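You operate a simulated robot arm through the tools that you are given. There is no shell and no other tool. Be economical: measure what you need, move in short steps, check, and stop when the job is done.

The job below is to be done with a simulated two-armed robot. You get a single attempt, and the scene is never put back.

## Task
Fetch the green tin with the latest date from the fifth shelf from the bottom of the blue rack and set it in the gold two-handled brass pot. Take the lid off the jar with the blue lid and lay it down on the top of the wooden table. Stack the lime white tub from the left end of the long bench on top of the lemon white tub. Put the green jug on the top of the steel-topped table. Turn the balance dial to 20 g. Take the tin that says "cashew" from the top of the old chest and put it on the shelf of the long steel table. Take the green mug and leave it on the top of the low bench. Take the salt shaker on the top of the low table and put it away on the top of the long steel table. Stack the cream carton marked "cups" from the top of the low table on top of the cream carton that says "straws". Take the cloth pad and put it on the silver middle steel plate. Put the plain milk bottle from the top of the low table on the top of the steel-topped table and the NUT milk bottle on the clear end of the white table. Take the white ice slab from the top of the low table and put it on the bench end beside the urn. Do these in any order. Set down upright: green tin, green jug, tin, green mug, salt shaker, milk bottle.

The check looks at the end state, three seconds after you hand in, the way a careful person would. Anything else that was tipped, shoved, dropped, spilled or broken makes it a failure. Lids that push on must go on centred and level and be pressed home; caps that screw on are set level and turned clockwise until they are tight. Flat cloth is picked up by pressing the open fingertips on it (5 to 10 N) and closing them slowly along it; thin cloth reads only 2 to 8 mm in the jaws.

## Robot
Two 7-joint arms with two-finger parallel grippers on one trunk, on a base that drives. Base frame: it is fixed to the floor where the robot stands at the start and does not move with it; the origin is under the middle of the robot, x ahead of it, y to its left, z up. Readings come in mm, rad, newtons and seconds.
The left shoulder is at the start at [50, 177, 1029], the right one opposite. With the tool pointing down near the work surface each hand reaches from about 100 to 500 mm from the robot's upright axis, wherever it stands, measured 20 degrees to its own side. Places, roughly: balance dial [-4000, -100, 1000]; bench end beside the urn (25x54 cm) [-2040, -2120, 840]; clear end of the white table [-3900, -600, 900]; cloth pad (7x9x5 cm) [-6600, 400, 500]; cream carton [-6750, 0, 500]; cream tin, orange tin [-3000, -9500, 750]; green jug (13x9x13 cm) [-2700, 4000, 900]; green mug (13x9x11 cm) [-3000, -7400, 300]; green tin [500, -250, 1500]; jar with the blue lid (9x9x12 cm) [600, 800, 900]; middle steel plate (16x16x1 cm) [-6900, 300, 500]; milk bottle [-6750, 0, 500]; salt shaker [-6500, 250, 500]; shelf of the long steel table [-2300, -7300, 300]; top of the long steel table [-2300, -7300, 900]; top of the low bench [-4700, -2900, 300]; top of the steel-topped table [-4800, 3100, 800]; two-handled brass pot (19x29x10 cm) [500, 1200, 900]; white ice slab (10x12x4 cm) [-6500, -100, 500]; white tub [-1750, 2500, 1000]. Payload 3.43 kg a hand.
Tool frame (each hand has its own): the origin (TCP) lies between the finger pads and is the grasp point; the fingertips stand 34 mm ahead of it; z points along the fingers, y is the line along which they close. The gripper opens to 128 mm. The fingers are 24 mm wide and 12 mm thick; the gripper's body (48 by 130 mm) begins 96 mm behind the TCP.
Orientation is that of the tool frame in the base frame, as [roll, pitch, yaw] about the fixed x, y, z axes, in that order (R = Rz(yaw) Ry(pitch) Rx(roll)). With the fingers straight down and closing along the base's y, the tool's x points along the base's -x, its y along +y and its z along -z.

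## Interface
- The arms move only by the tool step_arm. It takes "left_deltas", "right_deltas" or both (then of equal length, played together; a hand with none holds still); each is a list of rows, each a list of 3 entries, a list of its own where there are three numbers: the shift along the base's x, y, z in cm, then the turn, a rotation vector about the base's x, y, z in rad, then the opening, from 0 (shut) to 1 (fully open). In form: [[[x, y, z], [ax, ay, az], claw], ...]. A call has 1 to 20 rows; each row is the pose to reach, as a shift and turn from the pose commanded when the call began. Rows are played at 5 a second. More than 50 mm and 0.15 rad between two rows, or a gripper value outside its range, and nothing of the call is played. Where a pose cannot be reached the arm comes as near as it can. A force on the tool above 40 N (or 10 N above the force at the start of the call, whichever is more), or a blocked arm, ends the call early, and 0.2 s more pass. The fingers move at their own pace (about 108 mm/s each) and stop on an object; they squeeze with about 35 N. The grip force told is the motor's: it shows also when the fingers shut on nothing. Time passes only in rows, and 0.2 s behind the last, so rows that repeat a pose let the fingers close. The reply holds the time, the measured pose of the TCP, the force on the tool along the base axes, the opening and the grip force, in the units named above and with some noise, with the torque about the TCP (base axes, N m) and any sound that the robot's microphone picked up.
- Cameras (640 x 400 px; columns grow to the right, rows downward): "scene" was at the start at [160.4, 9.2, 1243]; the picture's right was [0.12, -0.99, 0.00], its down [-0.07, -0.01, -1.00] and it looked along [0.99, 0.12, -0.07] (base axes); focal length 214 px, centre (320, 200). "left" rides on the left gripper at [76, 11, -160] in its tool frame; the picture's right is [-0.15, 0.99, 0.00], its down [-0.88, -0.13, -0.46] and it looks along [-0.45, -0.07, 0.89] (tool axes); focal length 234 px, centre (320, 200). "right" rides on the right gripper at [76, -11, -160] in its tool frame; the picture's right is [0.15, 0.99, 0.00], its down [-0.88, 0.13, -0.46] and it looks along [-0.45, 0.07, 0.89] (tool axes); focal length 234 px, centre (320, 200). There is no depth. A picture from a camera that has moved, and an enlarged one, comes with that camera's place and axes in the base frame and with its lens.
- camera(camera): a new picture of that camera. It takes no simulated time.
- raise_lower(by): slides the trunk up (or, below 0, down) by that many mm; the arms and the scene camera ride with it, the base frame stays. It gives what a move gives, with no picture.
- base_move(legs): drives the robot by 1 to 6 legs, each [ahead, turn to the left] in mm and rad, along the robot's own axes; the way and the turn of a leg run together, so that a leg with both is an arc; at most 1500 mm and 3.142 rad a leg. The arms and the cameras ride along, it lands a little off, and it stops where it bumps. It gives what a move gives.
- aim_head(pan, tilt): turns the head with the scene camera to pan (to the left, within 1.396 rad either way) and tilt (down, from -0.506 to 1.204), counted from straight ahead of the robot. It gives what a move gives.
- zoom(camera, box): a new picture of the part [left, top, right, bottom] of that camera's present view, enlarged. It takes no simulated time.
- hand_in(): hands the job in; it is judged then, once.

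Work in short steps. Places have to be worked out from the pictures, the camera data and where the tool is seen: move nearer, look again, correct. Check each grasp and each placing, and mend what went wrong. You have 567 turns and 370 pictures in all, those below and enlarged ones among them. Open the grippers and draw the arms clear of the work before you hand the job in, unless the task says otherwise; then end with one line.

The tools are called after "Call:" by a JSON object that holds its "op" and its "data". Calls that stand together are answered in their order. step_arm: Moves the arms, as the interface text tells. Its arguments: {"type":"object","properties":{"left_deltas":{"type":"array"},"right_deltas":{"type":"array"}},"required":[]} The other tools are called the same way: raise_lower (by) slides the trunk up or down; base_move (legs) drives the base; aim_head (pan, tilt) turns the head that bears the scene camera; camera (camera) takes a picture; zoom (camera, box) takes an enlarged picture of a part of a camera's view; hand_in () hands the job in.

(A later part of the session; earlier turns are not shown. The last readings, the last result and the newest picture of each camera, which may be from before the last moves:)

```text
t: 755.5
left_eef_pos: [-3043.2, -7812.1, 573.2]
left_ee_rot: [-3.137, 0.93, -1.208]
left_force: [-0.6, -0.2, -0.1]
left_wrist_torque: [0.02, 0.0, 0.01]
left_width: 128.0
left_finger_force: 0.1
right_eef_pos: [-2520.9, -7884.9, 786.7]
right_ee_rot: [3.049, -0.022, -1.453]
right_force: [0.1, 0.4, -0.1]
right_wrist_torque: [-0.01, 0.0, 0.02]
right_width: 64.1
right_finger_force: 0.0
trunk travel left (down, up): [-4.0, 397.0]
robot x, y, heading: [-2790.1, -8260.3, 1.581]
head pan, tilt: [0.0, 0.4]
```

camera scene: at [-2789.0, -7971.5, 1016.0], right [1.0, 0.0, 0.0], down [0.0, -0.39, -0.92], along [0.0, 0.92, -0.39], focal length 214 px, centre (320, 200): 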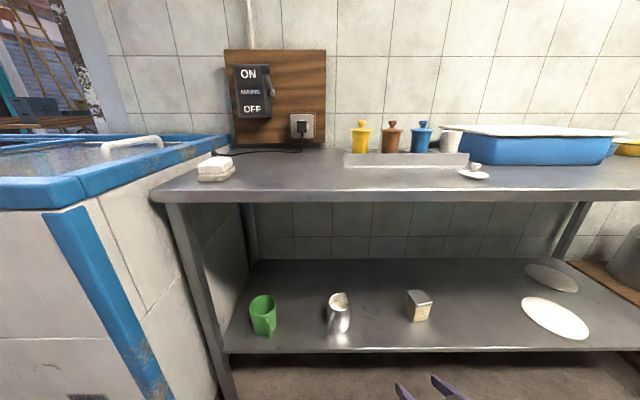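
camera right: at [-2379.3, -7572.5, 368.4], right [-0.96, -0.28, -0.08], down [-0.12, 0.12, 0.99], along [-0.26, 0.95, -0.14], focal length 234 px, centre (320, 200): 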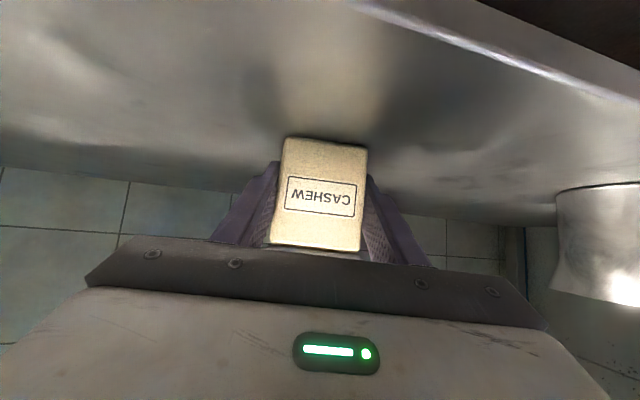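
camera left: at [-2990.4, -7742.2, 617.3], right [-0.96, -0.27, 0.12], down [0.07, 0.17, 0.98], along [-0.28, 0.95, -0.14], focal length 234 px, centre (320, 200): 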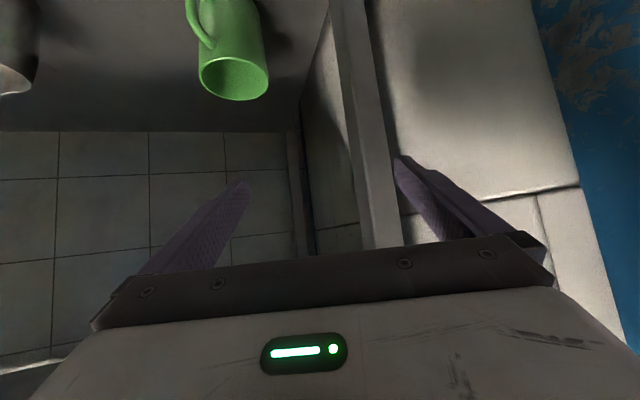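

I raise the right hand above table height, then drive to a standoff pose facing the mug along its handle (heading ≈2.05).

Call:
{"op": "step_arm", "data": {"right_deltas": [[[0, -2, 4], [0, 0, 0], 0.5], [[0, -5, 7.5], [0, 0, 0], 0.5], [[0, -8, 11], [0, 0, 0], 0.5], [[0, -11, 14.5], [0, 0, 0], 0.5]]}}

Call:
{"op": "base_move", "data": {"legs": [[0, -0.954], [402, 0], [0, 1.423]]}}

Call:
{"op": "camera", "data": {"camera": "left"}}

Call:
{"op": "camera", "data": {"camera": "scene"}}

```text
t: 756.5
left_eef_pos: [-3043.4, -7811.6, 573.1]
left_ee_rot: [-3.136, 0.929, -1.21]
left_force: [-0.5, -0.1, 0.6]
left_wrist_torque: [0.01, 0.04, -0.01]
left_width: 128.0
left_finger_force: 0.0
right_eef_pos: [-2522.7, -7993.0, 933.1]
right_ee_rot: [3.049, -0.021, -1.453]
right_force: [0.9, 0.0, 0.2]
right_wrist_torque: [-0.01, 0.01, 0.01]
right_width: 64.4
right_finger_force: 0.0
trunk travel left (down, up): [-4.0, 397.0]
robot x, y, heading: [-2784.0, -8254.9, 1.58]
head pan, tilt: [0.0, 0.4]
```

```text
t: 761.8
left_eef_pos: [-2213.9, -7571.1, 589.5]
left_ee_rot: [-3.128, 0.956, -2.194]
left_force: [-0.2, -0.2, 0.1]
left_wrist_torque: [-0.02, -0.01, -0.02]
left_width: 128.3
left_finger_force: 0.1
right_eef_pos: [-2078.3, -8100.8, 932.7]
right_ee_rot: [3.04, -0.01, -2.429]
right_force: [0.4, 0.7, -0.3]
right_wrist_torque: [0.01, 0.01, -0.02]
right_width: 64.0
right_finger_force: 0.0
trunk travel left (down, up): [-4.0, 397.0]
robot x, y, heading: [-2446.6, -8029.8, 0.614]
head pan, tilt: [0.0, 0.4]
stopped in leg 2: the robot was blocked; the commanded pose is now the measured one
```

```text
150 pictures are left
camera left: at [-2326.3, -7704.9, 619.0], right [-0.75, 0.66, 0.11], down [0.18, 0.04, 0.98], along [0.64, 0.75, -0.14], focal length 234 px, centre (320, 200)
```

left: 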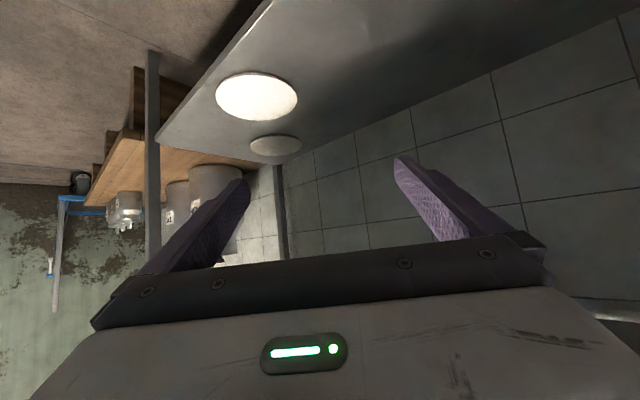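

```text
149 pictures are left
camera scene: at [-2311.9, -7944.9, 1017.5], right [0.57, -0.82, -0.01], down [-0.32, -0.21, -0.92], along [0.76, 0.53, -0.38], focal length 214 px, centre (320, 200)
```

scene: 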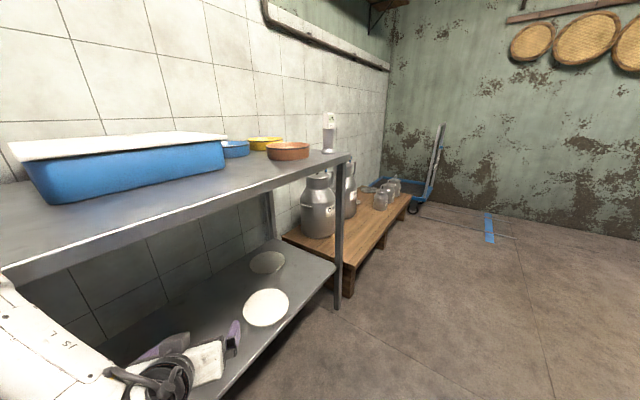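

The left arm swung under the table while I drove diagonally. I retreat the same way, then take a route farther from the table.

Call:
{"op": "base_move", "data": {"legs": [[-340, 0], [0, -0.614], [350, 0], [0, 2.05]]}}

Call:
{"op": "camera", "data": {"camera": "scene"}}

```text
t: 772.5
left_eef_pos: [-2802.1, -7942.2, 578.3]
left_ee_rot: [-3.125, 0.938, -0.708]
left_force: [-0.3, -0.3, -0.8]
left_wrist_torque: [-0.01, 0.0, -0.01]
left_width: 128.2
left_finger_force: 0.0
right_eef_pos: [-2263.4, -7852.2, 933.0]
right_ee_rot: [3.049, -0.019, -0.951]
right_force: [-0.2, -0.2, 0.7]
right_wrist_torque: [0.02, -0.03, -0.01]
right_width: 63.9
right_finger_force: 0.1
trunk travel left (down, up): [-4.0, 397.0]
robot x, y, heading: [-2362.7, -8210.3, 2.09]
head pan, tilt: [0.0, 0.4]
```

```text
148 pictures are left
camera scene: at [-2443.7, -8071.3, 1016.0], right [0.87, 0.49, 0.0], down [0.19, -0.34, -0.92], along [-0.46, 0.8, -0.39], focal length 214 px, centre (320, 200)
```

scene: 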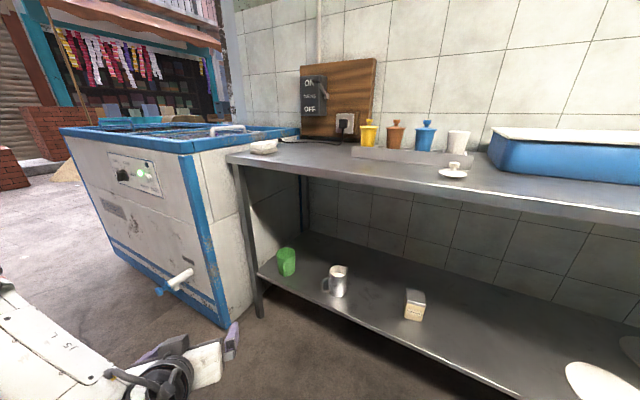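

I zoom on the mug to recheck its handle from this direction.

Call:
{"op": "zoom", "data": {"camera": "scene", "box": [240, 220, 380, 320]}}

```text
4.00 times, centred on (310, 270) of scene
camera zoom: at [-2443.7, -8071.3, 1016.0], right [0.87, 0.49, 0.0], down [0.19, -0.34, -0.92], along [-0.46, 0.8, -0.39], focal length 858 px, centre (360, -80)
```

zoom: 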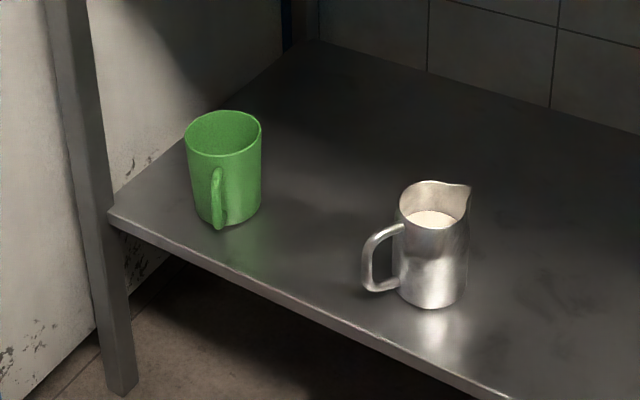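

The handle points at about -56°, so approach heading 2.16 suits. I drive in to the working distance and trim the hand's yaw.

Call:
{"op": "base_move", "data": {"legs": [[0, -0.09], [355, 0], [0, 0.09]]}}

Call:
{"op": "step_arm", "data": {"left_deltas": [[[0, 0, -1], [0, 0, -0.09], 1], [[0, 0, -2], [0, 0, -0.18], 1], [[0, 0, -3], [0, 0, -0.27], 1]]}}

Call:
{"op": "camera", "data": {"camera": "left"}}

```text
t: 775.7
left_eef_pos: [-2942.1, -7618.5, 579.2]
left_ee_rot: [-3.126, 0.937, -0.719]
left_force: [0.6, -0.4, 0.9]
left_wrist_torque: [0.01, 0.0, -0.03]
left_width: 128.2
left_finger_force: 0.2
right_eef_pos: [-2401.1, -7534.8, 934.5]
right_ee_rot: [3.049, -0.018, -0.96]
right_force: [0.2, 0.2, -0.4]
right_wrist_torque: [-0.01, -0.05, -0.04]
right_width: 63.8
right_finger_force: 0.0
trunk travel left (down, up): [-4.0, 397.0]
robot x, y, heading: [-2503.6, -7889.7, 2.075]
head pan, tilt: [0.0, 0.4]
```

```text
t: 776.5
left_eef_pos: [-2941.5, -7619.6, 547.7]
left_ee_rot: [-3.126, 0.937, -0.988]
left_force: [0.0, -0.4, 0.5]
left_wrist_torque: [0.02, -0.02, -0.01]
left_width: 128.0
left_finger_force: 0.2
right_eef_pos: [-2401.6, -7534.7, 933.5]
right_ee_rot: [3.05, -0.019, -0.96]
right_force: [1.1, 0.4, -0.1]
right_wrist_torque: [0.01, 0.03, -0.01]
right_width: 64.2
right_finger_force: 0.1
trunk travel left (down, up): [-4.0, 397.0]
robot x, y, heading: [-2505.5, -7891.3, 2.077]
head pan, tilt: [0.0, 0.4]
```

```text
146 pictures are left
camera left: at [-2857.4, -7773.8, 581.1], right [-0.88, -0.46, 0.11], down [0.02, 0.2, 0.98], along [-0.47, 0.87, -0.16], focal length 234 px, centre (320, 200)
```

left: 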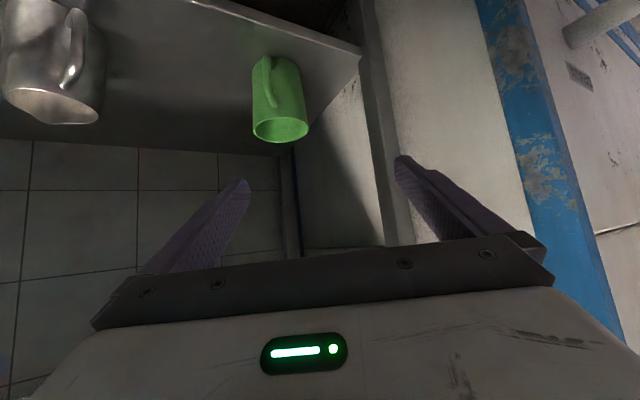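

I move along toward the mug, lowering first.

Call:
{"op": "step_arm", "data": {"left_deltas": [[[0, 1.5, -3.5], [0, 0, 0], 1], [[0, 3, -7], [0, 0, 0], 1], [[-0.3, 5, -10.5], [0, 0, 0], 1]]}}

Call:
{"op": "camera", "data": {"camera": "left"}}

```text
t: 777.3
left_eef_pos: [-2977.8, -7593.9, 519.2]
left_ee_rot: [-3.124, 0.935, -0.99]
left_force: [-0.2, -1.0, -0.3]
left_wrist_torque: [0.04, 0.0, -0.01]
left_width: 128.2
left_finger_force: 0.0
left hand out of reach, approached as far as the arm can: row 1, 2, 3
right_eef_pos: [-2401.5, -7535.0, 933.8]
right_ee_rot: [3.049, -0.018, -0.959]
right_force: [-0.1, -0.7, -0.2]
right_wrist_torque: [0.04, -0.01, 0.03]
right_width: 63.8
right_finger_force: 0.1
trunk travel left (down, up): [-4.0, 397.0]
robot x, y, heading: [-2502.7, -7892.3, 2.077]
head pan, tilt: [0.0, 0.4]
```

```text
145 pictures are left
camera left: at [-2894.7, -7747.0, 552.2], right [-0.88, -0.46, 0.11], down [0.02, 0.2, 0.98], along [-0.47, 0.87, -0.16], focal length 234 px, centre (320, 200)
```

left: 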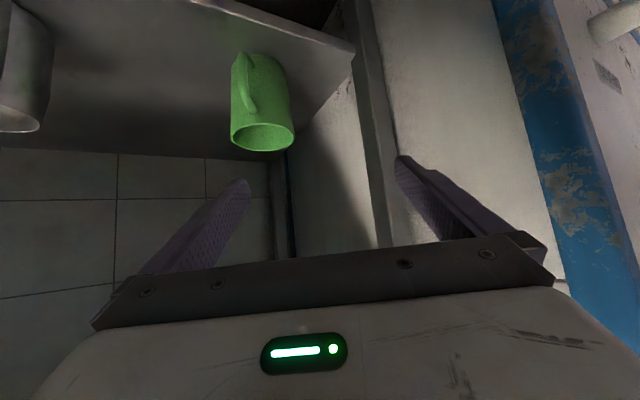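

I extend forward above the mug first, at this height, then descend around it.

Call:
{"op": "step_arm", "data": {"left_deltas": [[[0.1, 4, 0], [0, 0, 0], 1], [[0.2, 8, 0], [0, 0, 0], 1], [[0.4, 12, 0], [0, 0, 0], 1], [[0.4, 13.7, -1], [0, 0, 0], 1]]}}

Call:
{"op": "camera", "data": {"camera": "left"}}

Call:
{"op": "camera", "data": {"camera": "scene"}}

```text
t: 778.3
left_eef_pos: [-2993.7, -7499.5, 558.5]
left_ee_rot: [-3.125, 0.937, -0.99]
left_force: [0.7, 0.4, -0.2]
left_wrist_torque: [0.01, -0.02, -0.02]
left_width: 128.2
left_finger_force: 0.0
left hand out of reach, approached as far as the arm can: row 1, 2, 3, 4
right_eef_pos: [-2400.9, -7535.0, 933.5]
right_ee_rot: [3.049, -0.019, -0.959]
right_force: [-0.1, -0.6, -0.3]
right_wrist_torque: [-0.01, -0.02, 0.0]
right_width: 64.1
right_finger_force: 0.1
trunk travel left (down, up): [-4.0, 397.0]
robot x, y, heading: [-2501.8, -7893.6, 2.083]
head pan, tilt: [0.0, 0.4]
```

```text
144 pictures are left
camera left: at [-2909.6, -7652.7, 592.2], right [-0.88, -0.46, 0.11], down [0.02, 0.2, 0.98], along [-0.47, 0.87, -0.16], focal length 234 px, centre (320, 200)
```

left: 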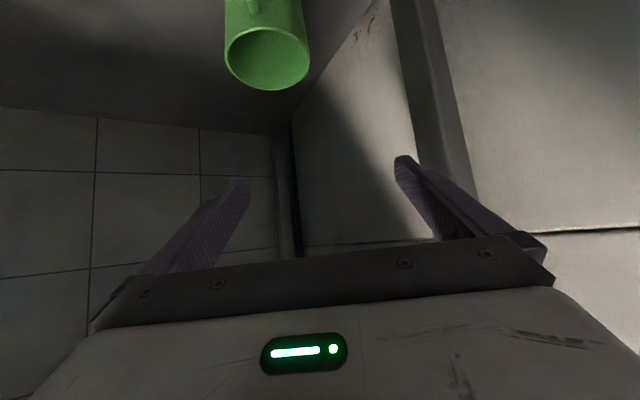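

```text
143 pictures are left
camera scene: at [-2585.2, -7752.0, 1016.0], right [0.87, 0.49, 0.0], down [0.19, -0.34, -0.92], along [-0.45, 0.81, -0.39], focal length 214 px, centre (320, 200)
```

scene: 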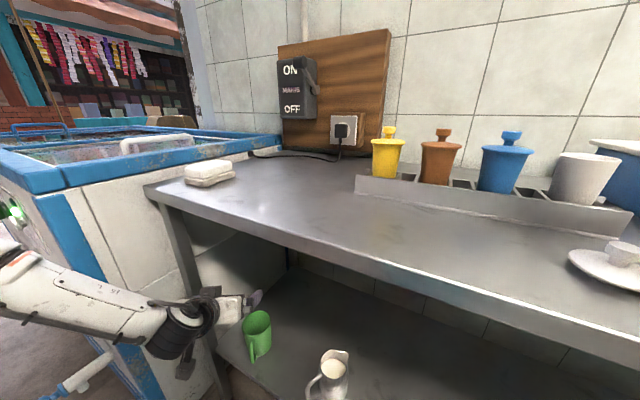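

The left arm is boxed in by the freezer here. The mirrored geometry with the right hand fits better: base farther left, right hand turned slightly inward. I back out and swap arms.

Call:
{"op": "base_move", "data": {"legs": [[-330, 0]]}}

Call:
{"op": "step_arm", "data": {"left_deltas": [[[0, 0, 4], [0, 0, 0], 0.5], [[0, 0, 8], [-0.09, -0.06, 0], 0.5], [[0, 0, 12], [-0.18, -0.12, 0], 0.5], [[0, 0, 16], [-0.28, -0.18, 0], 0.5], [[0, 0, 20], [-0.38, -0.25, 0], 0.5], [[0, 0, 24], [-0.48, -0.32, 0], 0.5], [[0, 0, 28], [-0.58, -0.38, 0], 0.5], [[0, 0, 32], [-0.68, -0.45, 0], 0.5], [[0, 0, 35], [-0.784, -0.513, 0], 0.5]]}}

Call:
{"op": "camera", "data": {"camera": "scene"}}

```text
t: 780.5
left_eef_pos: [-2839.9, -7772.7, 559.0]
left_ee_rot: [-3.125, 0.936, -0.992]
left_force: [-0.8, 0.1, -0.1]
left_wrist_torque: [0.02, -0.01, 0.03]
left_width: 127.9
left_finger_force: 0.0
right_eef_pos: [-2246.9, -7812.5, 934.5]
right_ee_rot: [3.048, -0.018, -0.962]
right_force: [-0.8, 0.6, 0.5]
right_wrist_torque: [-0.02, 0.02, 0.0]
right_width: 63.7
right_finger_force: 0.0
trunk travel left (down, up): [-4.0, 397.0]
robot x, y, heading: [-2354.7, -8170.6, 2.076]
head pan, tilt: [0.0, 0.4]
```

```text
t: 782.5
left_eef_pos: [-2839.6, -7846.9, 876.6]
left_ee_rot: [-3.124, -0.001, -0.992]
left_force: [0.5, 1.2, -0.2]
left_wrist_torque: [0.0, 0.02, -0.02]
left_width: 64.1
left_finger_force: 0.1
left hand out of reach, approached as far as the arm can: row 7, 8, 9
right_eef_pos: [-2246.9, -7812.3, 932.5]
right_ee_rot: [3.05, -0.019, -0.963]
right_force: [-0.6, 1.0, 0.2]
right_wrist_torque: [0.01, -0.03, 0.02]
right_width: 64.1
right_finger_force: 0.1
trunk travel left (down, up): [-4.0, 397.0]
robot x, y, heading: [-2351.5, -8166.7, 2.076]
head pan, tilt: [0.0, 0.4]
```

```text
142 pictures are left
camera scene: at [-2431.6, -8028.3, 1016.0], right [0.88, 0.48, 0.0], down [0.19, -0.34, -0.92], along [-0.44, 0.81, -0.39], focal length 214 px, centre (320, 200)
```

scene: 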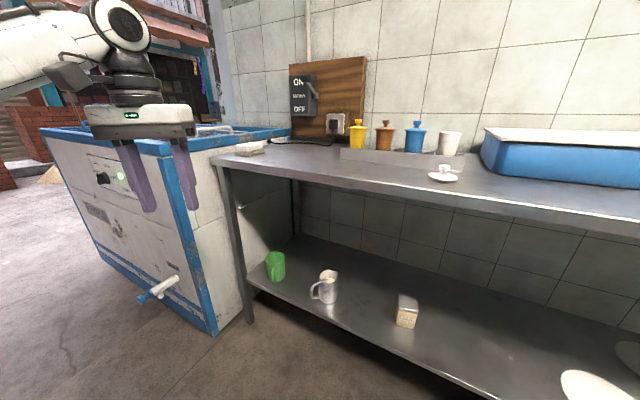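

I tuck the left hand closer and drive round to the standoff for the right-hand approach.

Call:
{"op": "step_arm", "data": {"left_deltas": [[[2, -3.8, 1], [0, 0, 0], 0.5], [[4, -7.6, 2], [0, 0, 0], 0.5], [[6, -11.4, 3], [0, 0, 0], 0.5], [[8, -15.2, 4], [0, 0, 0], 0.5], [[10, -19, 5], [0, 0, 0], 0.5]]}}

Call:
{"op": "base_move", "data": {"legs": [[0, 1.127], [495, 0], [0, -1.173]]}}

Call:
{"op": "camera", "data": {"camera": "scene"}}

```text
t: 783.7
left_eef_pos: [-2739.0, -8032.7, 926.6]
left_ee_rot: [-3.124, -0.001, -0.992]
left_force: [0.1, 0.0, -0.2]
left_wrist_torque: [-0.06, 0.02, 0.02]
left_width: 63.7
left_finger_force: 0.1
right_eef_pos: [-2248.4, -7812.7, 934.1]
right_ee_rot: [3.05, -0.02, -0.962]
right_force: [-0.2, -0.2, -0.4]
right_wrist_torque: [-0.04, -0.01, -0.02]
right_width: 64.0
right_finger_force: 0.0
trunk travel left (down, up): [-4.0, 397.0]
robot x, y, heading: [-2350.8, -8168.3, 2.075]
head pan, tilt: [0.0, 0.4]
```

```text
t: 792.4
left_eef_pos: [-3234.1, -8059.0, 927.5]
left_ee_rot: [-3.124, 0.001, -1.029]
left_force: [0.0, 0.8, -0.2]
left_wrist_torque: [-0.01, 0.01, 0.02]
left_width: 63.7
left_finger_force: 0.0
right_eef_pos: [-2735.3, -7856.2, 932.8]
right_ee_rot: [3.048, -0.021, -1.0]
right_force: [-0.7, 0.7, 0.6]
right_wrist_torque: [0.01, 0.01, 0.02]
right_width: 64.0
right_finger_force: 0.0
trunk travel left (down, up): [-4.0, 397.0]
robot x, y, heading: [-2852.0, -8209.3, 2.043]
head pan, tilt: [0.0, 0.4]
```

```text
141 pictures are left
camera scene: at [-2926.6, -8065.5, 1016.0], right [0.89, 0.45, 0.0], down [0.17, -0.35, -0.92], along [-0.41, 0.82, -0.39], focal length 214 px, centre (320, 200)
```

scene: 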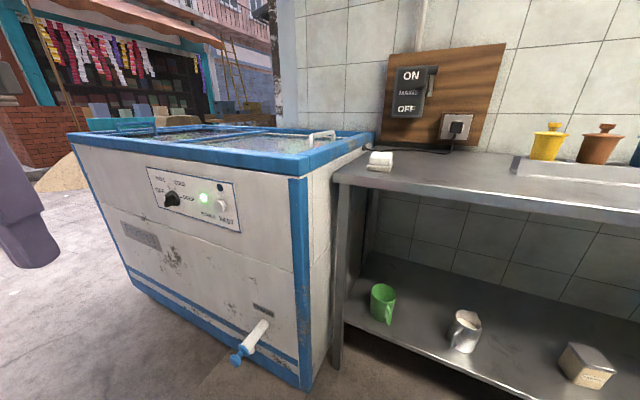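

I extend the right hand forward, straighten its roll, then pitch it down-forward.

Call:
{"op": "step_arm", "data": {"right_deltas": [[[-2, 3.8, -1], [0.012, -0.019, 0], 1], [[-4, 7.6, -2], [0.025, -0.038, 0], 1], [[-6, 11.4, -4], [0.037, -0.058, 0], 1], [[-7.7, 15, -6], [0.049, -0.077, 0], 1]]}}

Call:
{"op": "step_arm", "data": {"right_deltas": [[[0, 0, -3], [0.11, 0.07, 0], 1], [[0, 0, -6], [0.22, 0.14, 0], 1], [[0, 0, -9], [0.33, 0.21, 0], 1], [[0, 0, -12], [0.44, 0.28, 0], 1], [[0, 0, -15], [0.55, 0.35, 0], 1], [[0, 0, -18], [0.66, 0.42, 0], 1], [[0, 0, -21], [0.74, 0.475, 0], 1], [[0, 0, -24], [0.79, 0.507, 0], 1]]}}

Call:
{"op": "camera", "data": {"camera": "right"}}

```text
t: 793.4
left_eef_pos: [-3233.9, -8058.6, 927.1]
left_ee_rot: [-3.124, 0.001, -1.03]
left_force: [-0.6, 0.1, 0.0]
left_wrist_torque: [0.03, 0.02, -0.01]
left_width: 64.3
left_finger_force: 0.1
right_eef_pos: [-2810.3, -7707.0, 872.0]
right_ee_rot: [3.141, -0.02, -1.001]
right_force: [0.6, 0.1, 1.0]
right_wrist_torque: [-0.03, 0.02, -0.05]
right_width: 127.9
right_finger_force: 0.0
trunk travel left (down, up): [-4.0, 397.0]
robot x, y, heading: [-2852.2, -8210.6, 2.04]
head pan, tilt: [0.0, 0.4]
```

```text
t: 795.2
left_eef_pos: [-3233.2, -8058.7, 926.4]
left_ee_rot: [-3.123, -0.001, -1.029]
left_force: [0.1, -1.0, 0.4]
left_wrist_torque: [-0.01, -0.01, 0.0]
left_width: 64.3
left_finger_force: 0.1
right_eef_pos: [-2816.9, -7688.9, 622.4]
right_ee_rot: [3.133, 0.919, -1.005]
right_force: [0.5, -0.3, 0.7]
right_wrist_torque: [-0.07, -0.02, 0.01]
right_width: 128.0
right_finger_force: 0.1
right hand out of reach, approached as far as the arm can: row 6, 7, 8
trunk travel left (down, up): [-4.0, 397.0]
robot x, y, heading: [-2851.6, -8208.8, 2.031]
head pan, tilt: [0.0, 0.4]
```

```text
140 pictures are left
camera right: at [-2714.7, -7827.5, 658.9], right [-0.78, -0.61, -0.11], down [-0.2, 0.08, 0.98], along [-0.59, 0.79, -0.18], focal length 234 px, centre (320, 200)
```

right: 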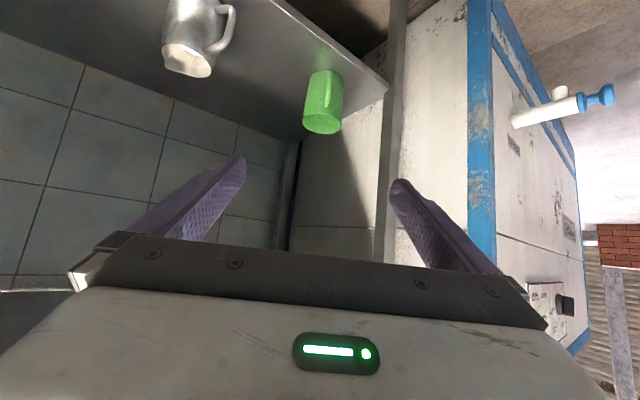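

The mug is straight ahead with its handle toward the hand. I bring the base 130 mm forward and extend while lowering.

Call:
{"op": "base_move", "data": {"legs": [[130, 0]]}}

Call:
{"op": "step_arm", "data": {"right_deltas": [[[-2.2, 2.6, -2], [0, 0, 0], 1], [[-4.4, 5.2, -4], [0, 0, 0], 1], [[-6, 7, -7], [0, 0, 0], 1], [[-7, 8.5, -10], [0, 0, 0], 1]]}}

Call:
{"op": "camera", "data": {"camera": "right"}}

```text
t: 796.5
left_eef_pos: [-3290.5, -7946.6, 928.1]
left_ee_rot: [-3.124, 0.0, -1.029]
left_force: [-0.1, 0.6, 0.3]
left_wrist_torque: [0.01, -0.01, 0.0]
left_width: 64.0
left_finger_force: 0.0
right_eef_pos: [-2873.1, -7574.9, 622.9]
right_ee_rot: [3.137, 0.92, -1.004]
right_force: [0.0, 0.0, -1.3]
right_wrist_torque: [-0.02, 0.0, 0.0]
right_width: 128.1
right_finger_force: 0.1
trunk travel left (down, up): [-4.0, 397.0]
robot x, y, heading: [-2909.1, -8097.4, 2.037]
head pan, tilt: [0.0, 0.4]
```

```text
t: 797.5
left_eef_pos: [-3290.6, -7946.4, 927.0]
left_ee_rot: [-3.125, 0.001, -1.03]
left_force: [0.4, -0.4, 0.8]
left_wrist_torque: [0.03, -0.02, 0.0]
left_width: 63.9
left_finger_force: 0.1
right_eef_pos: [-2936.3, -7502.2, 541.7]
right_ee_rot: [3.136, 0.92, -1.004]
right_force: [0.3, -0.5, 0.2]
right_wrist_torque: [0.01, -0.02, 0.01]
right_width: 128.1
right_finger_force: 0.1
right hand out of reach, approached as far as the arm can: row 4
trunk travel left (down, up): [-4.0, 397.0]
robot x, y, heading: [-2909.2, -8097.3, 2.041]
head pan, tilt: [0.0, 0.4]
```

```text
139 pictures are left
camera right: at [-2835.5, -7640.3, 578.2], right [-0.79, -0.61, -0.11], down [-0.2, 0.07, 0.98], along [-0.59, 0.79, -0.18], focal length 234 px, centre (320, 200)
```

right: 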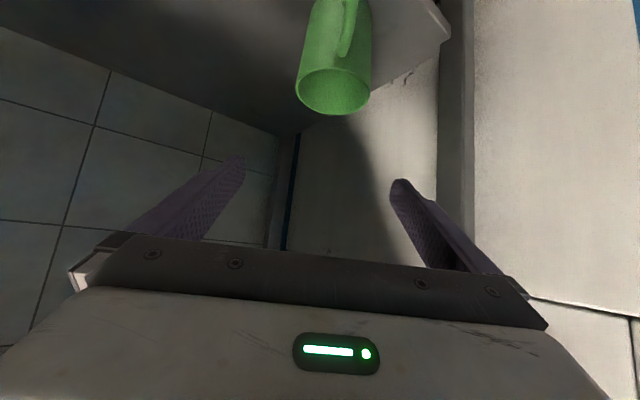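

Good line. I lower around the mug, checking the reach.

Call:
{"op": "step_arm", "data": {"right_deltas": [[[-1, 1.2, -3.5], [0, 0, 0], 1], [[-2, 2.4, -7], [0, 0, 0], 1], [[-3, 3.4, -10.5], [0, 0, 0], 1]]}}

Call:
{"op": "camera", "data": {"camera": "right"}}

```text
t: 798.3
left_eef_pos: [-3289.0, -7946.5, 928.3]
left_ee_rot: [-3.126, -0.001, -1.03]
left_force: [0.0, -0.3, 0.0]
left_wrist_torque: [-0.04, 0.04, 0.0]
left_width: 64.0
left_finger_force: 0.0
right_eef_pos: [-2941.6, -7483.4, 481.0]
right_ee_rot: [3.107, 0.929, -0.991]
right_force: [0.9, 1.1, 2.1]
right_wrist_torque: [-0.25, -0.02, 0.16]
right_width: 127.9
right_finger_force: 0.0
right hand out of reach, approached as far as the arm can: row 1, 2, 3
trunk travel left (down, up): [-4.0, 397.0]
robot x, y, heading: [-2906.3, -8097.8, 2.037]
head pan, tilt: [0.0, 0.4]
```

```text
138 pictures are left
camera right: at [-2833.4, -7618.3, 516.2], right [-0.76, -0.64, -0.1], down [-0.18, 0.07, 0.98], along [-0.62, 0.77, -0.17], focal length 234 px, centre (320, 200)
```

right: 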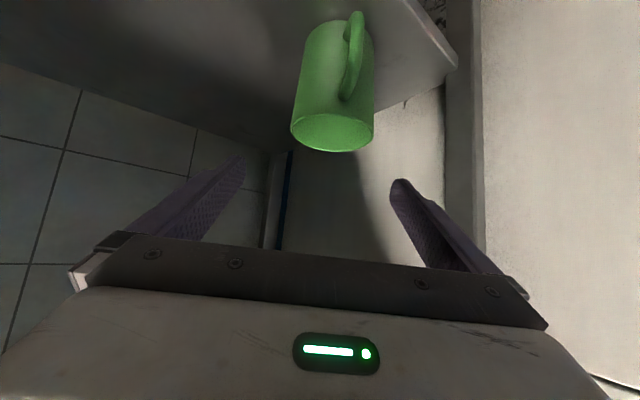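

Call:
{"op": "step_arm", "data": {"right_deltas": [[[-1, 1, -3], [0, 0, 0], 1], [[-2, 1.6, -6], [0, 0, 0], 1], [[-2.6, 1.9, -9], [0, 0, 0], 1], [[-2.8, 2, -9], [0, 0, 0], 1]]}}

```text
t: 799.3
left_eef_pos: [-3291.1, -7946.0, 926.2]
left_ee_rot: [-3.128, -0.001, -1.031]
left_force: [-0.1, 0.1, -0.5]
left_wrist_torque: [-0.01, -0.03, -0.06]
left_width: 64.1
left_finger_force: 0.1
right_eef_pos: [-2902.5, -7494.2, 388.7]
right_ee_rot: [3.102, 0.917, -1.025]
right_force: [-0.1, 0.0, 0.1]
right_wrist_torque: [-0.02, -0.03, 0.0]
right_width: 128.0
right_finger_force: 0.1
right hand out of reach, approached as far as the arm can: row 1, 2, 3, 4
trunk travel left (down, up): [-4.0, 397.0]
robot x, y, heading: [-2912.4, -8100.3, 2.035]
head pan, tilt: [0.0, 0.4]
```

It reaches the height but 70 mm to the right of the mug. I raise again, turn the base 0.085 rad left and go 40 mm forward, then lower.

Call:
{"op": "step_arm", "data": {"right_deltas": [[[0, 0, 4], [0, 0, 0], 1], [[0, 0, 8], [0, 0, 0], 1]]}}

Call:
{"op": "base_move", "data": {"legs": [[0, 0.09], [38, 0]]}}

Call:
{"op": "camera", "data": {"camera": "right"}}

```text
t: 799.9
left_eef_pos: [-3290.7, -7946.3, 926.6]
left_ee_rot: [-3.124, 0.0, -1.03]
left_force: [-0.3, -0.4, 0.6]
left_wrist_torque: [-0.03, -0.01, 0.02]
left_width: 63.9
left_finger_force: 0.0
right_eef_pos: [-2901.9, -7491.3, 469.8]
right_ee_rot: [3.136, 0.919, -1.003]
right_force: [-0.6, -0.2, -0.1]
right_wrist_torque: [0.01, -0.02, -0.05]
right_width: 127.9
right_finger_force: 0.1
right hand out of reach, approached as far as the arm can: row 1
trunk travel left (down, up): [-4.0, 397.0]
robot x, y, heading: [-2909.3, -8095.1, 2.034]
head pan, tilt: [0.0, 0.4]
```

```text
t: 801.3
left_eef_pos: [-3322.7, -7948.6, 926.3]
left_ee_rot: [-3.125, -0.001, -0.94]
left_force: [0.6, 0.0, -0.3]
left_wrist_torque: [-0.01, -0.02, -0.01]
left_width: 63.9
left_finger_force: 0.1
right_eef_pos: [-2974.3, -7459.7, 471.4]
right_ee_rot: [3.137, 0.919, -0.916]
right_force: [0.0, 0.0, -0.1]
right_wrist_torque: [0.0, -0.02, 0.02]
right_width: 128.2
right_finger_force: 0.1
trunk travel left (down, up): [-4.0, 397.0]
robot x, y, heading: [-2928.1, -8066.5, 2.127]
head pan, tilt: [0.0, 0.4]
```

```text
137 pictures are left
camera right: at [-2862.5, -7589.7, 506.7], right [-0.73, -0.68, -0.11], down [-0.21, 0.06, 0.98], along [-0.65, 0.73, -0.18], focal length 234 px, centre (320, 200)
```

right: 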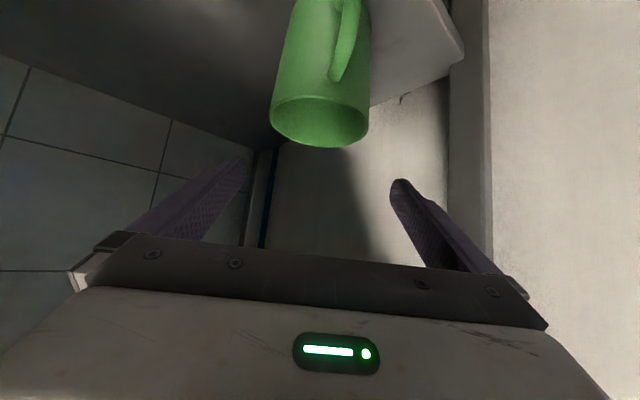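

Exactly above the mug now. I lower in stages.

Call:
{"op": "step_arm", "data": {"right_deltas": [[[0, 0, -3], [0, 0, 0], 1], [[0, 0, -6], [0, 0, 0], 1]]}}

Call:
{"op": "camera", "data": {"camera": "right"}}

```text
t: 801.9
left_eef_pos: [-3323.3, -7947.7, 926.6]
left_ee_rot: [-3.125, -0.001, -0.941]
left_force: [0.9, -0.7, -0.3]
left_wrist_torque: [-0.02, 0.01, 0.03]
left_width: 64.0
left_finger_force: 0.0
right_eef_pos: [-2974.9, -7460.7, 428.3]
right_ee_rot: [3.133, 0.917, -0.916]
right_force: [-0.5, 0.3, 0.6]
right_wrist_torque: [0.01, 0.0, -0.01]
right_width: 127.9
right_finger_force: 0.0
right hand out of reach, approached as far as the arm can: row 2
trunk travel left (down, up): [-4.0, 397.0]
robot x, y, heading: [-2930.4, -8067.8, 2.127]
head pan, tilt: [0.0, 0.4]
```

```text
136 pictures are left
camera right: at [-2859.9, -7588.9, 465.4], right [-0.73, -0.68, -0.11], down [-0.2, 0.06, 0.98], along [-0.66, 0.73, -0.18], focal length 234 px, centre (320, 200)
```

right: 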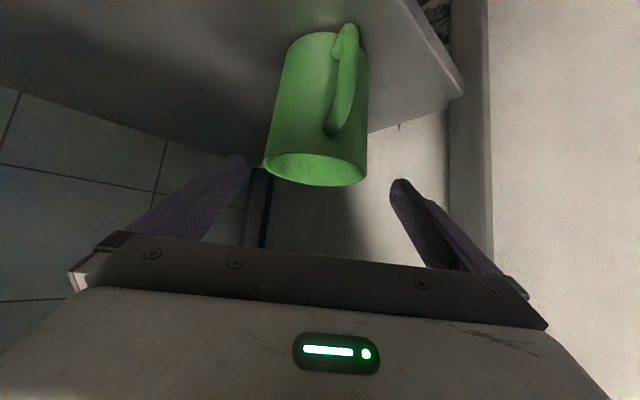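

Call:
{"op": "step_arm", "data": {"right_deltas": [[[0, 0, -2.5], [0, 0, 0], 1], [[0, 0, -5], [0, 0, 0], 1]]}}

Call:
{"op": "camera", "data": {"camera": "right"}}

```text
t: 802.5
left_eef_pos: [-3321.9, -7947.4, 927.6]
left_ee_rot: [-3.126, 0.0, -0.94]
left_force: [-0.3, -0.3, 0.2]
left_wrist_torque: [-0.04, -0.03, 0.0]
left_width: 64.1
left_finger_force: 0.0
right_eef_pos: [-2970.5, -7459.6, 407.7]
right_ee_rot: [3.13, 0.92, -0.916]
right_force: [-0.2, 0.1, 0.1]
right_wrist_torque: [-0.01, -0.02, 0.01]
right_width: 128.0
right_finger_force: 0.1
right hand out of reach, approached as far as the arm can: row 1, 2
trunk travel left (down, up): [-4.0, 397.0]
robot x, y, heading: [-2934.3, -8063.4, 2.122]
head pan, tilt: [0.0, 0.4]
```

```text
135 pictures are left
camera right: at [-2857.2, -7588.4, 445.0], right [-0.72, -0.68, -0.11], down [-0.2, 0.06, 0.98], along [-0.66, 0.73, -0.18], focal length 234 px, centre (320, 200)
```

right: 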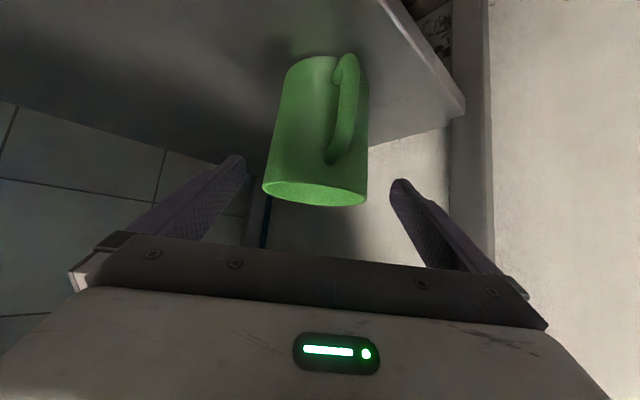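

A bit more depth would be safer. I pull the hand back 40 mm, drive the base 40 mm forward, and lower again.

Call:
{"op": "step_arm", "data": {"right_deltas": [[[1, -1.7, 0], [0, 0, 0], 1], [[2.1, -3.4, 0], [0, 0, 0], 1]]}}

Call:
{"op": "base_move", "data": {"legs": [[40, 0]]}}

Call:
{"op": "step_arm", "data": {"right_deltas": [[[0, 0, -1.5], [0, 0, 0], 1], [[0, 0, -3], [0, 0, 0], 1], [[0, 0, -4.5], [0, 0, 0], 1]]}}

Call:
{"op": "camera", "data": {"camera": "right"}}

```text
t: 803.1
left_eef_pos: [-3322.1, -7947.8, 927.6]
left_ee_rot: [-3.123, -0.001, -0.941]
left_force: [0.8, 0.1, 0.6]
left_wrist_torque: [0.01, 0.03, -0.01]
left_width: 63.9
left_finger_force: 0.0
right_eef_pos: [-2944.2, -7494.6, 408.5]
right_ee_rot: [3.129, 0.918, -0.916]
right_force: [-0.9, -0.5, -1.1]
right_wrist_torque: [-0.01, 0.01, -0.03]
right_width: 128.0
right_finger_force: 0.0
right hand out of reach, approached as far as the arm can: row 1, 2
trunk travel left (down, up): [-4.0, 397.0]
robot x, y, heading: [-2931.2, -8063.4, 2.128]
head pan, tilt: [0.0, 0.4]
```

```text
t: 804.0
left_eef_pos: [-3344.2, -7912.9, 927.5]
left_ee_rot: [-3.125, 0.001, -0.941]
left_force: [-0.1, -0.2, -0.7]
left_wrist_torque: [0.0, 0.02, 0.01]
left_width: 64.1
left_finger_force: 0.1
right_eef_pos: [-2966.9, -7458.8, 408.7]
right_ee_rot: [3.128, 0.917, -0.917]
right_force: [-0.8, 0.4, 0.1]
right_wrist_torque: [-0.03, -0.02, -0.01]
right_width: 128.0
right_finger_force: 0.1
trunk travel left (down, up): [-4.0, 397.0]
robot x, y, heading: [-2951.4, -8028.6, 2.124]
head pan, tilt: [0.0, 0.4]
```

```text
t: 804.8
left_eef_pos: [-3344.0, -7912.8, 926.4]
left_ee_rot: [-3.124, 0.0, -0.941]
left_force: [0.6, 0.2, -0.6]
left_wrist_torque: [-0.03, -0.01, 0.01]
left_width: 64.1
left_finger_force: 0.0
right_eef_pos: [-2966.5, -7458.4, 369.5]
right_ee_rot: [3.116, 0.916, -0.919]
right_force: [0.2, 1.0, -0.2]
right_wrist_torque: [-0.04, -0.03, -0.02]
right_width: 127.9
right_finger_force: 0.0
right hand out of reach, approached as far as the arm can: row 3
trunk travel left (down, up): [-4.0, 397.0]
robot x, y, heading: [-2951.0, -8027.8, 2.123]
head pan, tilt: [0.0, 0.4]
```

```text
134 pictures are left
camera right: at [-2850.8, -7586.0, 406.6], right [-0.72, -0.69, -0.1], down [-0.2, 0.07, 0.98], along [-0.66, 0.72, -0.18], focal length 234 px, centre (320, 200)
```

right: 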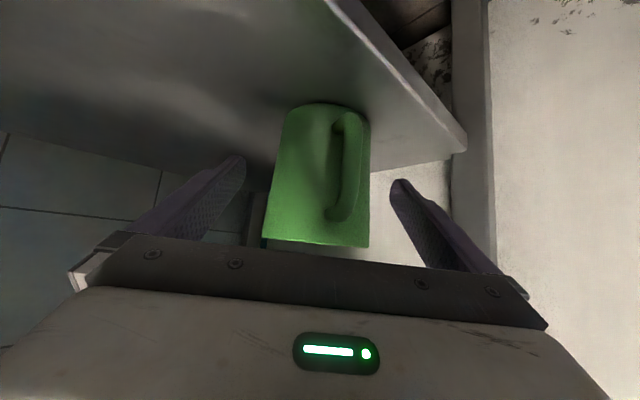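

Good depth, mug centred with the handle between the fingers. I close.

Call:
{"op": "step_arm", "data": {"right_deltas": [[[0, 0, 0], [0, 0, 0], 0.85], [[0, 0, 0], [0, 0, 0], 0.7], [[0, 0, 0], [0, 0, 0], 0.55], [[0, 0, 0], [0, 0, 0], 0.45], [[0, 0, 0], [0, 0, 0], 0.45]]}}

Call:
{"op": "camera", "data": {"camera": "right"}}

```text
t: 806.0
left_eef_pos: [-3344.1, -7913.4, 927.1]
left_ee_rot: [-3.126, -0.002, -0.941]
left_force: [-0.1, -0.4, -0.5]
left_wrist_torque: [0.0, -0.01, -0.01]
left_width: 63.9
left_finger_force: 0.0
right_eef_pos: [-2966.1, -7458.1, 371.1]
right_ee_rot: [3.118, 0.916, -0.918]
right_force: [0.3, 0.5, 0.8]
right_wrist_torque: [0.07, -0.02, -0.02]
right_width: 81.6
right_finger_force: 35.4
trunk travel left (down, up): [-4.0, 397.0]
robot x, y, heading: [-2949.9, -8030.8, 2.128]
head pan, tilt: [0.0, 0.4]
```

```text
133 pictures are left
camera right: at [-2850.7, -7585.9, 406.9], right [-0.72, -0.69, -0.1], down [-0.2, 0.07, 0.98], along [-0.66, 0.73, -0.18], focal length 234 px, centre (320, 200)
```

right: 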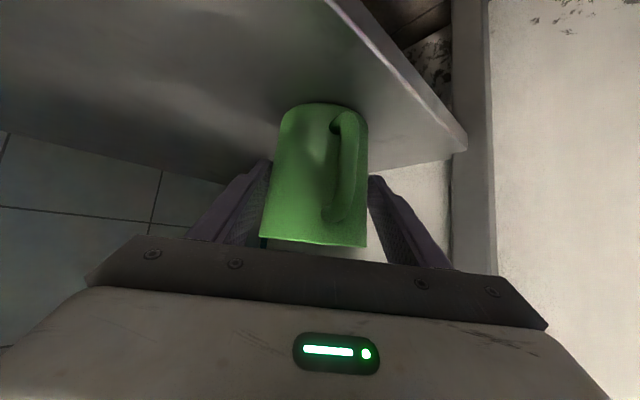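

Gripped at 82 mm. I lift with the trunk and back straight out.

Call:
{"op": "raise_lower", "data": {"by": 60}}

Call:
{"op": "base_move", "data": {"legs": [[-450, 0]]}}

Call:
{"op": "camera", "data": {"camera": "scene"}}

```text
t: 807.0
left_eef_pos: [-3345.5, -7912.6, 988.0]
left_ee_rot: [-3.126, 0.0, -0.94]
left_force: [-0.8, 0.1, 0.5]
left_wrist_torque: [-0.04, 0.0, 0.0]
left_width: 64.0
left_finger_force: 0.1
right_eef_pos: [-2966.2, -7458.7, 428.5]
right_ee_rot: [3.118, 0.915, -0.92]
right_force: [0.0, 0.1, -0.7]
right_wrist_torque: [-0.04, -0.03, -0.02]
right_width: 81.9
right_finger_force: 34.6
trunk travel left (down, up): [-64.0, 337.0]
robot x, y, heading: [-2952.7, -8029.0, 2.127]
head pan, tilt: [0.0, 0.4]
```

```text
t: 809.6
left_eef_pos: [-3114.2, -8284.1, 986.8]
left_ee_rot: [-3.124, 0.001, -0.948]
left_force: [0.2, 0.3, -0.2]
left_wrist_torque: [0.0, -0.02, -0.01]
left_width: 64.3
left_finger_force: 0.1
right_eef_pos: [-2731.9, -7833.3, 430.2]
right_ee_rot: [3.117, 0.914, -0.926]
right_force: [0.2, 0.2, -0.3]
right_wrist_torque: [0.01, 0.01, 0.02]
right_width: 81.9
right_finger_force: 34.3
trunk travel left (down, up): [-64.0, 337.0]
robot x, y, heading: [-2724.0, -8401.5, 2.118]
head pan, tilt: [0.0, 0.4]
```

```text
132 pictures are left
camera scene: at [-2806.9, -8265.4, 1076.0], right [0.85, 0.52, 0.0], down [0.2, -0.33, -0.92], along [-0.48, 0.79, -0.39], focal length 214 px, centre (320, 200)
```

scene: 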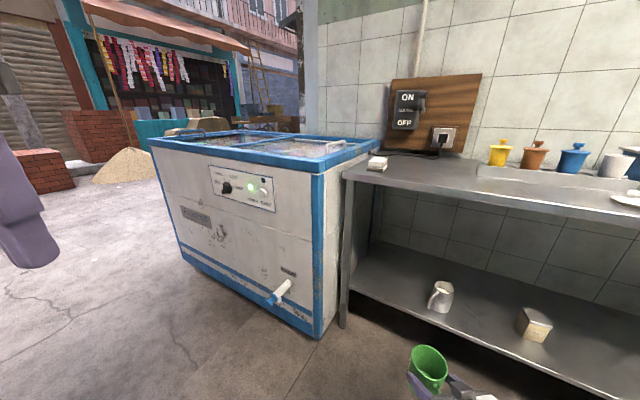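

I carry the mug out of the shop and north up the street.

Call:
{"op": "raise_lower", "data": {"by": 150}}

Call:
{"op": "base_move", "data": {"legs": [[0, 1.024], [1500, 0], [1050, 0], [0, -1.571], [1500, 0], [1500, 0]]}}

```text
t: 811.4
left_eef_pos: [-3113.4, -8284.1, 1135.9]
left_ee_rot: [-3.124, 0.0, -0.945]
left_force: [-0.1, 0.3, -0.1]
left_wrist_torque: [-0.02, 0.01, 0.01]
left_width: 64.1
left_finger_force: 0.1
right_eef_pos: [-2731.5, -7831.3, 579.3]
right_ee_rot: [3.117, 0.915, -0.927]
right_force: [-0.8, -0.4, -0.6]
right_wrist_torque: [0.0, 0.05, 0.0]
right_width: 81.7
right_finger_force: 35.5
trunk travel left (down, up): [-214.0, 187.0]
robot x, y, heading: [-2722.6, -8404.1, 2.119]
head pan, tilt: [0.0, 0.4]
```

```text
t: 844.5
left_eef_pos: [-5589.8, -5056.2, 1135.6]
left_ee_rot: [-3.124, 0.0, -1.484]
left_force: [0.9, -0.3, 0.5]
left_wrist_torque: [-0.02, 0.03, 0.0]
left_width: 64.0
left_finger_force: 0.0
right_eef_pos: [-5030.3, -4862.2, 580.1]
right_ee_rot: [3.119, 0.915, -1.461]
right_force: [0.5, -0.1, -0.7]
right_wrist_torque: [0.0, -0.02, -0.01]
right_width: 79.6
right_finger_force: 34.8
trunk travel left (down, up): [-214.0, 187.0]
robot x, y, heading: [-5314.0, -5358.0, 1.586]
head pan, tilt: [0.0, 0.4]
```

Call:
{"op": "base_move", "data": {"legs": [[1200, 0]]}}

Call:
{"op": "aim_head", "data": {"pan": -0.3, "tilt": 0.35}}

Call:
{"op": "camera", "data": {"camera": "scene"}}

```text
t: 850.6
left_eef_pos: [-5636.2, -3870.0, 1136.7]
left_ee_rot: [-3.125, 0.0, -1.448]
left_force: [0.0, 0.3, 0.6]
left_wrist_torque: [-0.02, -0.01, -0.01]
left_width: 63.9
left_finger_force: 0.1
right_eef_pos: [-5084.5, -3655.8, 578.9]
right_ee_rot: [3.117, 0.916, -1.428]
right_force: [0.4, 0.3, -1.2]
right_wrist_torque: [-0.03, -0.01, -0.01]
right_width: 79.7
right_finger_force: 34.8
trunk travel left (down, up): [-214.0, 187.0]
robot x, y, heading: [-5350.8, -4159.6, 1.618]
head pan, tilt: [0.0, 0.4]
```

```text
t: 851.4
left_eef_pos: [-5635.1, -3869.1, 1136.0]
left_ee_rot: [-3.123, -0.001, -1.448]
left_force: [0.5, 0.6, -0.1]
left_wrist_torque: [-0.02, -0.03, 0.02]
left_width: 64.2
left_finger_force: 0.0
right_eef_pos: [-5083.6, -3657.2, 579.8]
right_ee_rot: [3.116, 0.914, -1.427]
right_force: [0.4, -0.5, -0.8]
right_wrist_torque: [0.0, 0.03, -0.01]
right_width: 79.3
right_finger_force: 35.0
trunk travel left (down, up): [-214.0, 187.0]
robot x, y, heading: [-5349.5, -4160.2, 1.612]
head pan, tilt: [-0.3, 0.351]
```

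```text
131 pictures are left
camera scene: at [-5329.7, -4002.9, 1230.5], right [0.97, -0.25, 0.0], down [-0.09, -0.33, -0.94], along [0.23, 0.91, -0.34], focal length 214 px, centre (320, 200)
```

scene: 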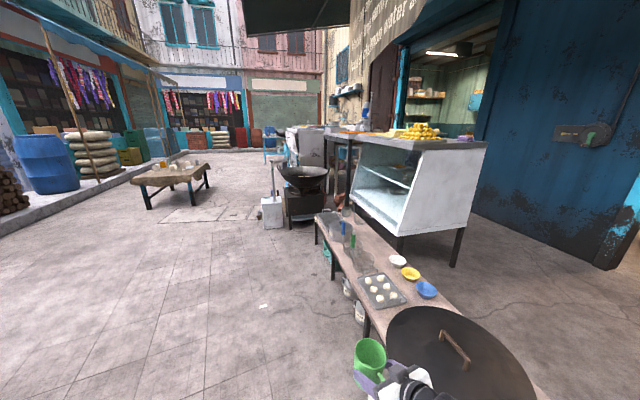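

The low bench runs ahead on my right. I zoom to find a free spot.

Call:
{"op": "zoom", "data": {"camera": "scene", "box": [300, 190, 560, 400]}}

```text
1.90 times, centred on (430, 295) of scene
camera zoom: at [-5329.7, -4002.9, 1230.5], right [0.97, -0.25, 0.0], down [-0.09, -0.33, -0.94], along [0.23, 0.91, -0.34], focal length 408 px, centre (110, 19)
```

zoom: 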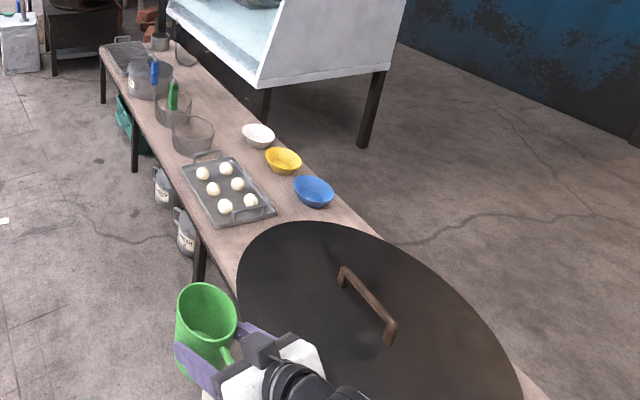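

I raise the trunk and drive alongside the bench, then face it.

Call:
{"op": "raise_lower", "data": {"by": 180}}

Call:
{"op": "base_move", "data": {"legs": [[0, -0.1], [1200, 0], [460, 0], [0, -1.5]]}}

Call:
{"op": "aim_head", "data": {"pan": -0.3, "tilt": 0.7}}

Call:
{"op": "camera", "data": {"camera": "scene"}}

```text
t: 853.4
left_eef_pos: [-5635.9, -3868.6, 1316.5]
left_ee_rot: [-3.124, -0.002, -1.448]
left_force: [-0.4, 0.2, -0.2]
left_wrist_torque: [0.02, 0.0, -0.02]
left_width: 63.9
left_finger_force: 0.1
right_eef_pos: [-5084.0, -3656.3, 759.6]
right_ee_rot: [3.118, 0.913, -1.426]
right_force: [0.0, 0.1, -1.0]
right_wrist_torque: [-0.03, -0.01, -0.03]
right_width: 79.6
right_finger_force: 34.6
trunk travel left (down, up): [-394.0, 7.0]
robot x, y, heading: [-5348.9, -4162.6, 1.617]
head pan, tilt: [-0.3, 0.351]
```

```text
t: 865.9
left_eef_pos: [-4935.5, -2271.8, 1316.4]
left_ee_rot: [-3.125, 0.0, -3.102]
left_force: [0.7, 0.3, 0.4]
left_wrist_torque: [-0.03, -0.01, -0.01]
left_width: 64.1
left_finger_force: 0.1
right_eef_pos: [-4769.8, -2839.7, 759.6]
right_ee_rot: [3.116, 0.915, -3.082]
right_force: [0.0, -0.8, -0.6]
right_wrist_torque: [-0.02, 0.02, 0.03]
right_width: 79.6
right_finger_force: 35.3
trunk travel left (down, up): [-394.0, 7.0]
robot x, y, heading: [-5250.4, -2533.6, -0.032]
head pan, tilt: [-0.3, 0.351]
```

```text
t: 866.8
left_eef_pos: [-4934.6, -2271.6, 1316.4]
left_ee_rot: [-3.124, 0.0, -3.103]
left_force: [-0.7, -0.1, -0.3]
left_wrist_torque: [0.03, 0.01, 0.0]
left_width: 63.9
left_finger_force: 0.1
right_eef_pos: [-4769.3, -2839.1, 759.0]
right_ee_rot: [3.117, 0.914, -3.082]
right_force: [-0.1, -0.7, -0.7]
right_wrist_torque: [-0.01, 0.03, -0.01]
right_width: 79.5
right_finger_force: 34.9
trunk travel left (down, up): [-394.0, 7.0]
robot x, y, heading: [-5250.8, -2533.7, -0.037]
head pan, tilt: [-0.3, 0.7]
```

```text
129 pictures are left
camera scene: at [-5101.2, -2565.5, 1379.2], right [-0.33, -0.94, 0.0], down [-0.61, 0.21, -0.77], along [0.72, -0.25, -0.64], focal length 214 px, centre (320, 200)
```

scene: 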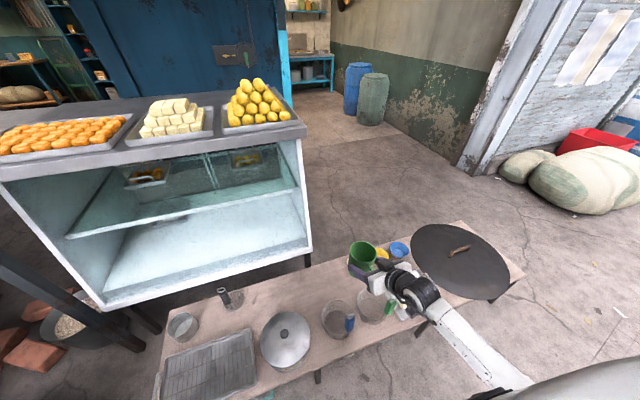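

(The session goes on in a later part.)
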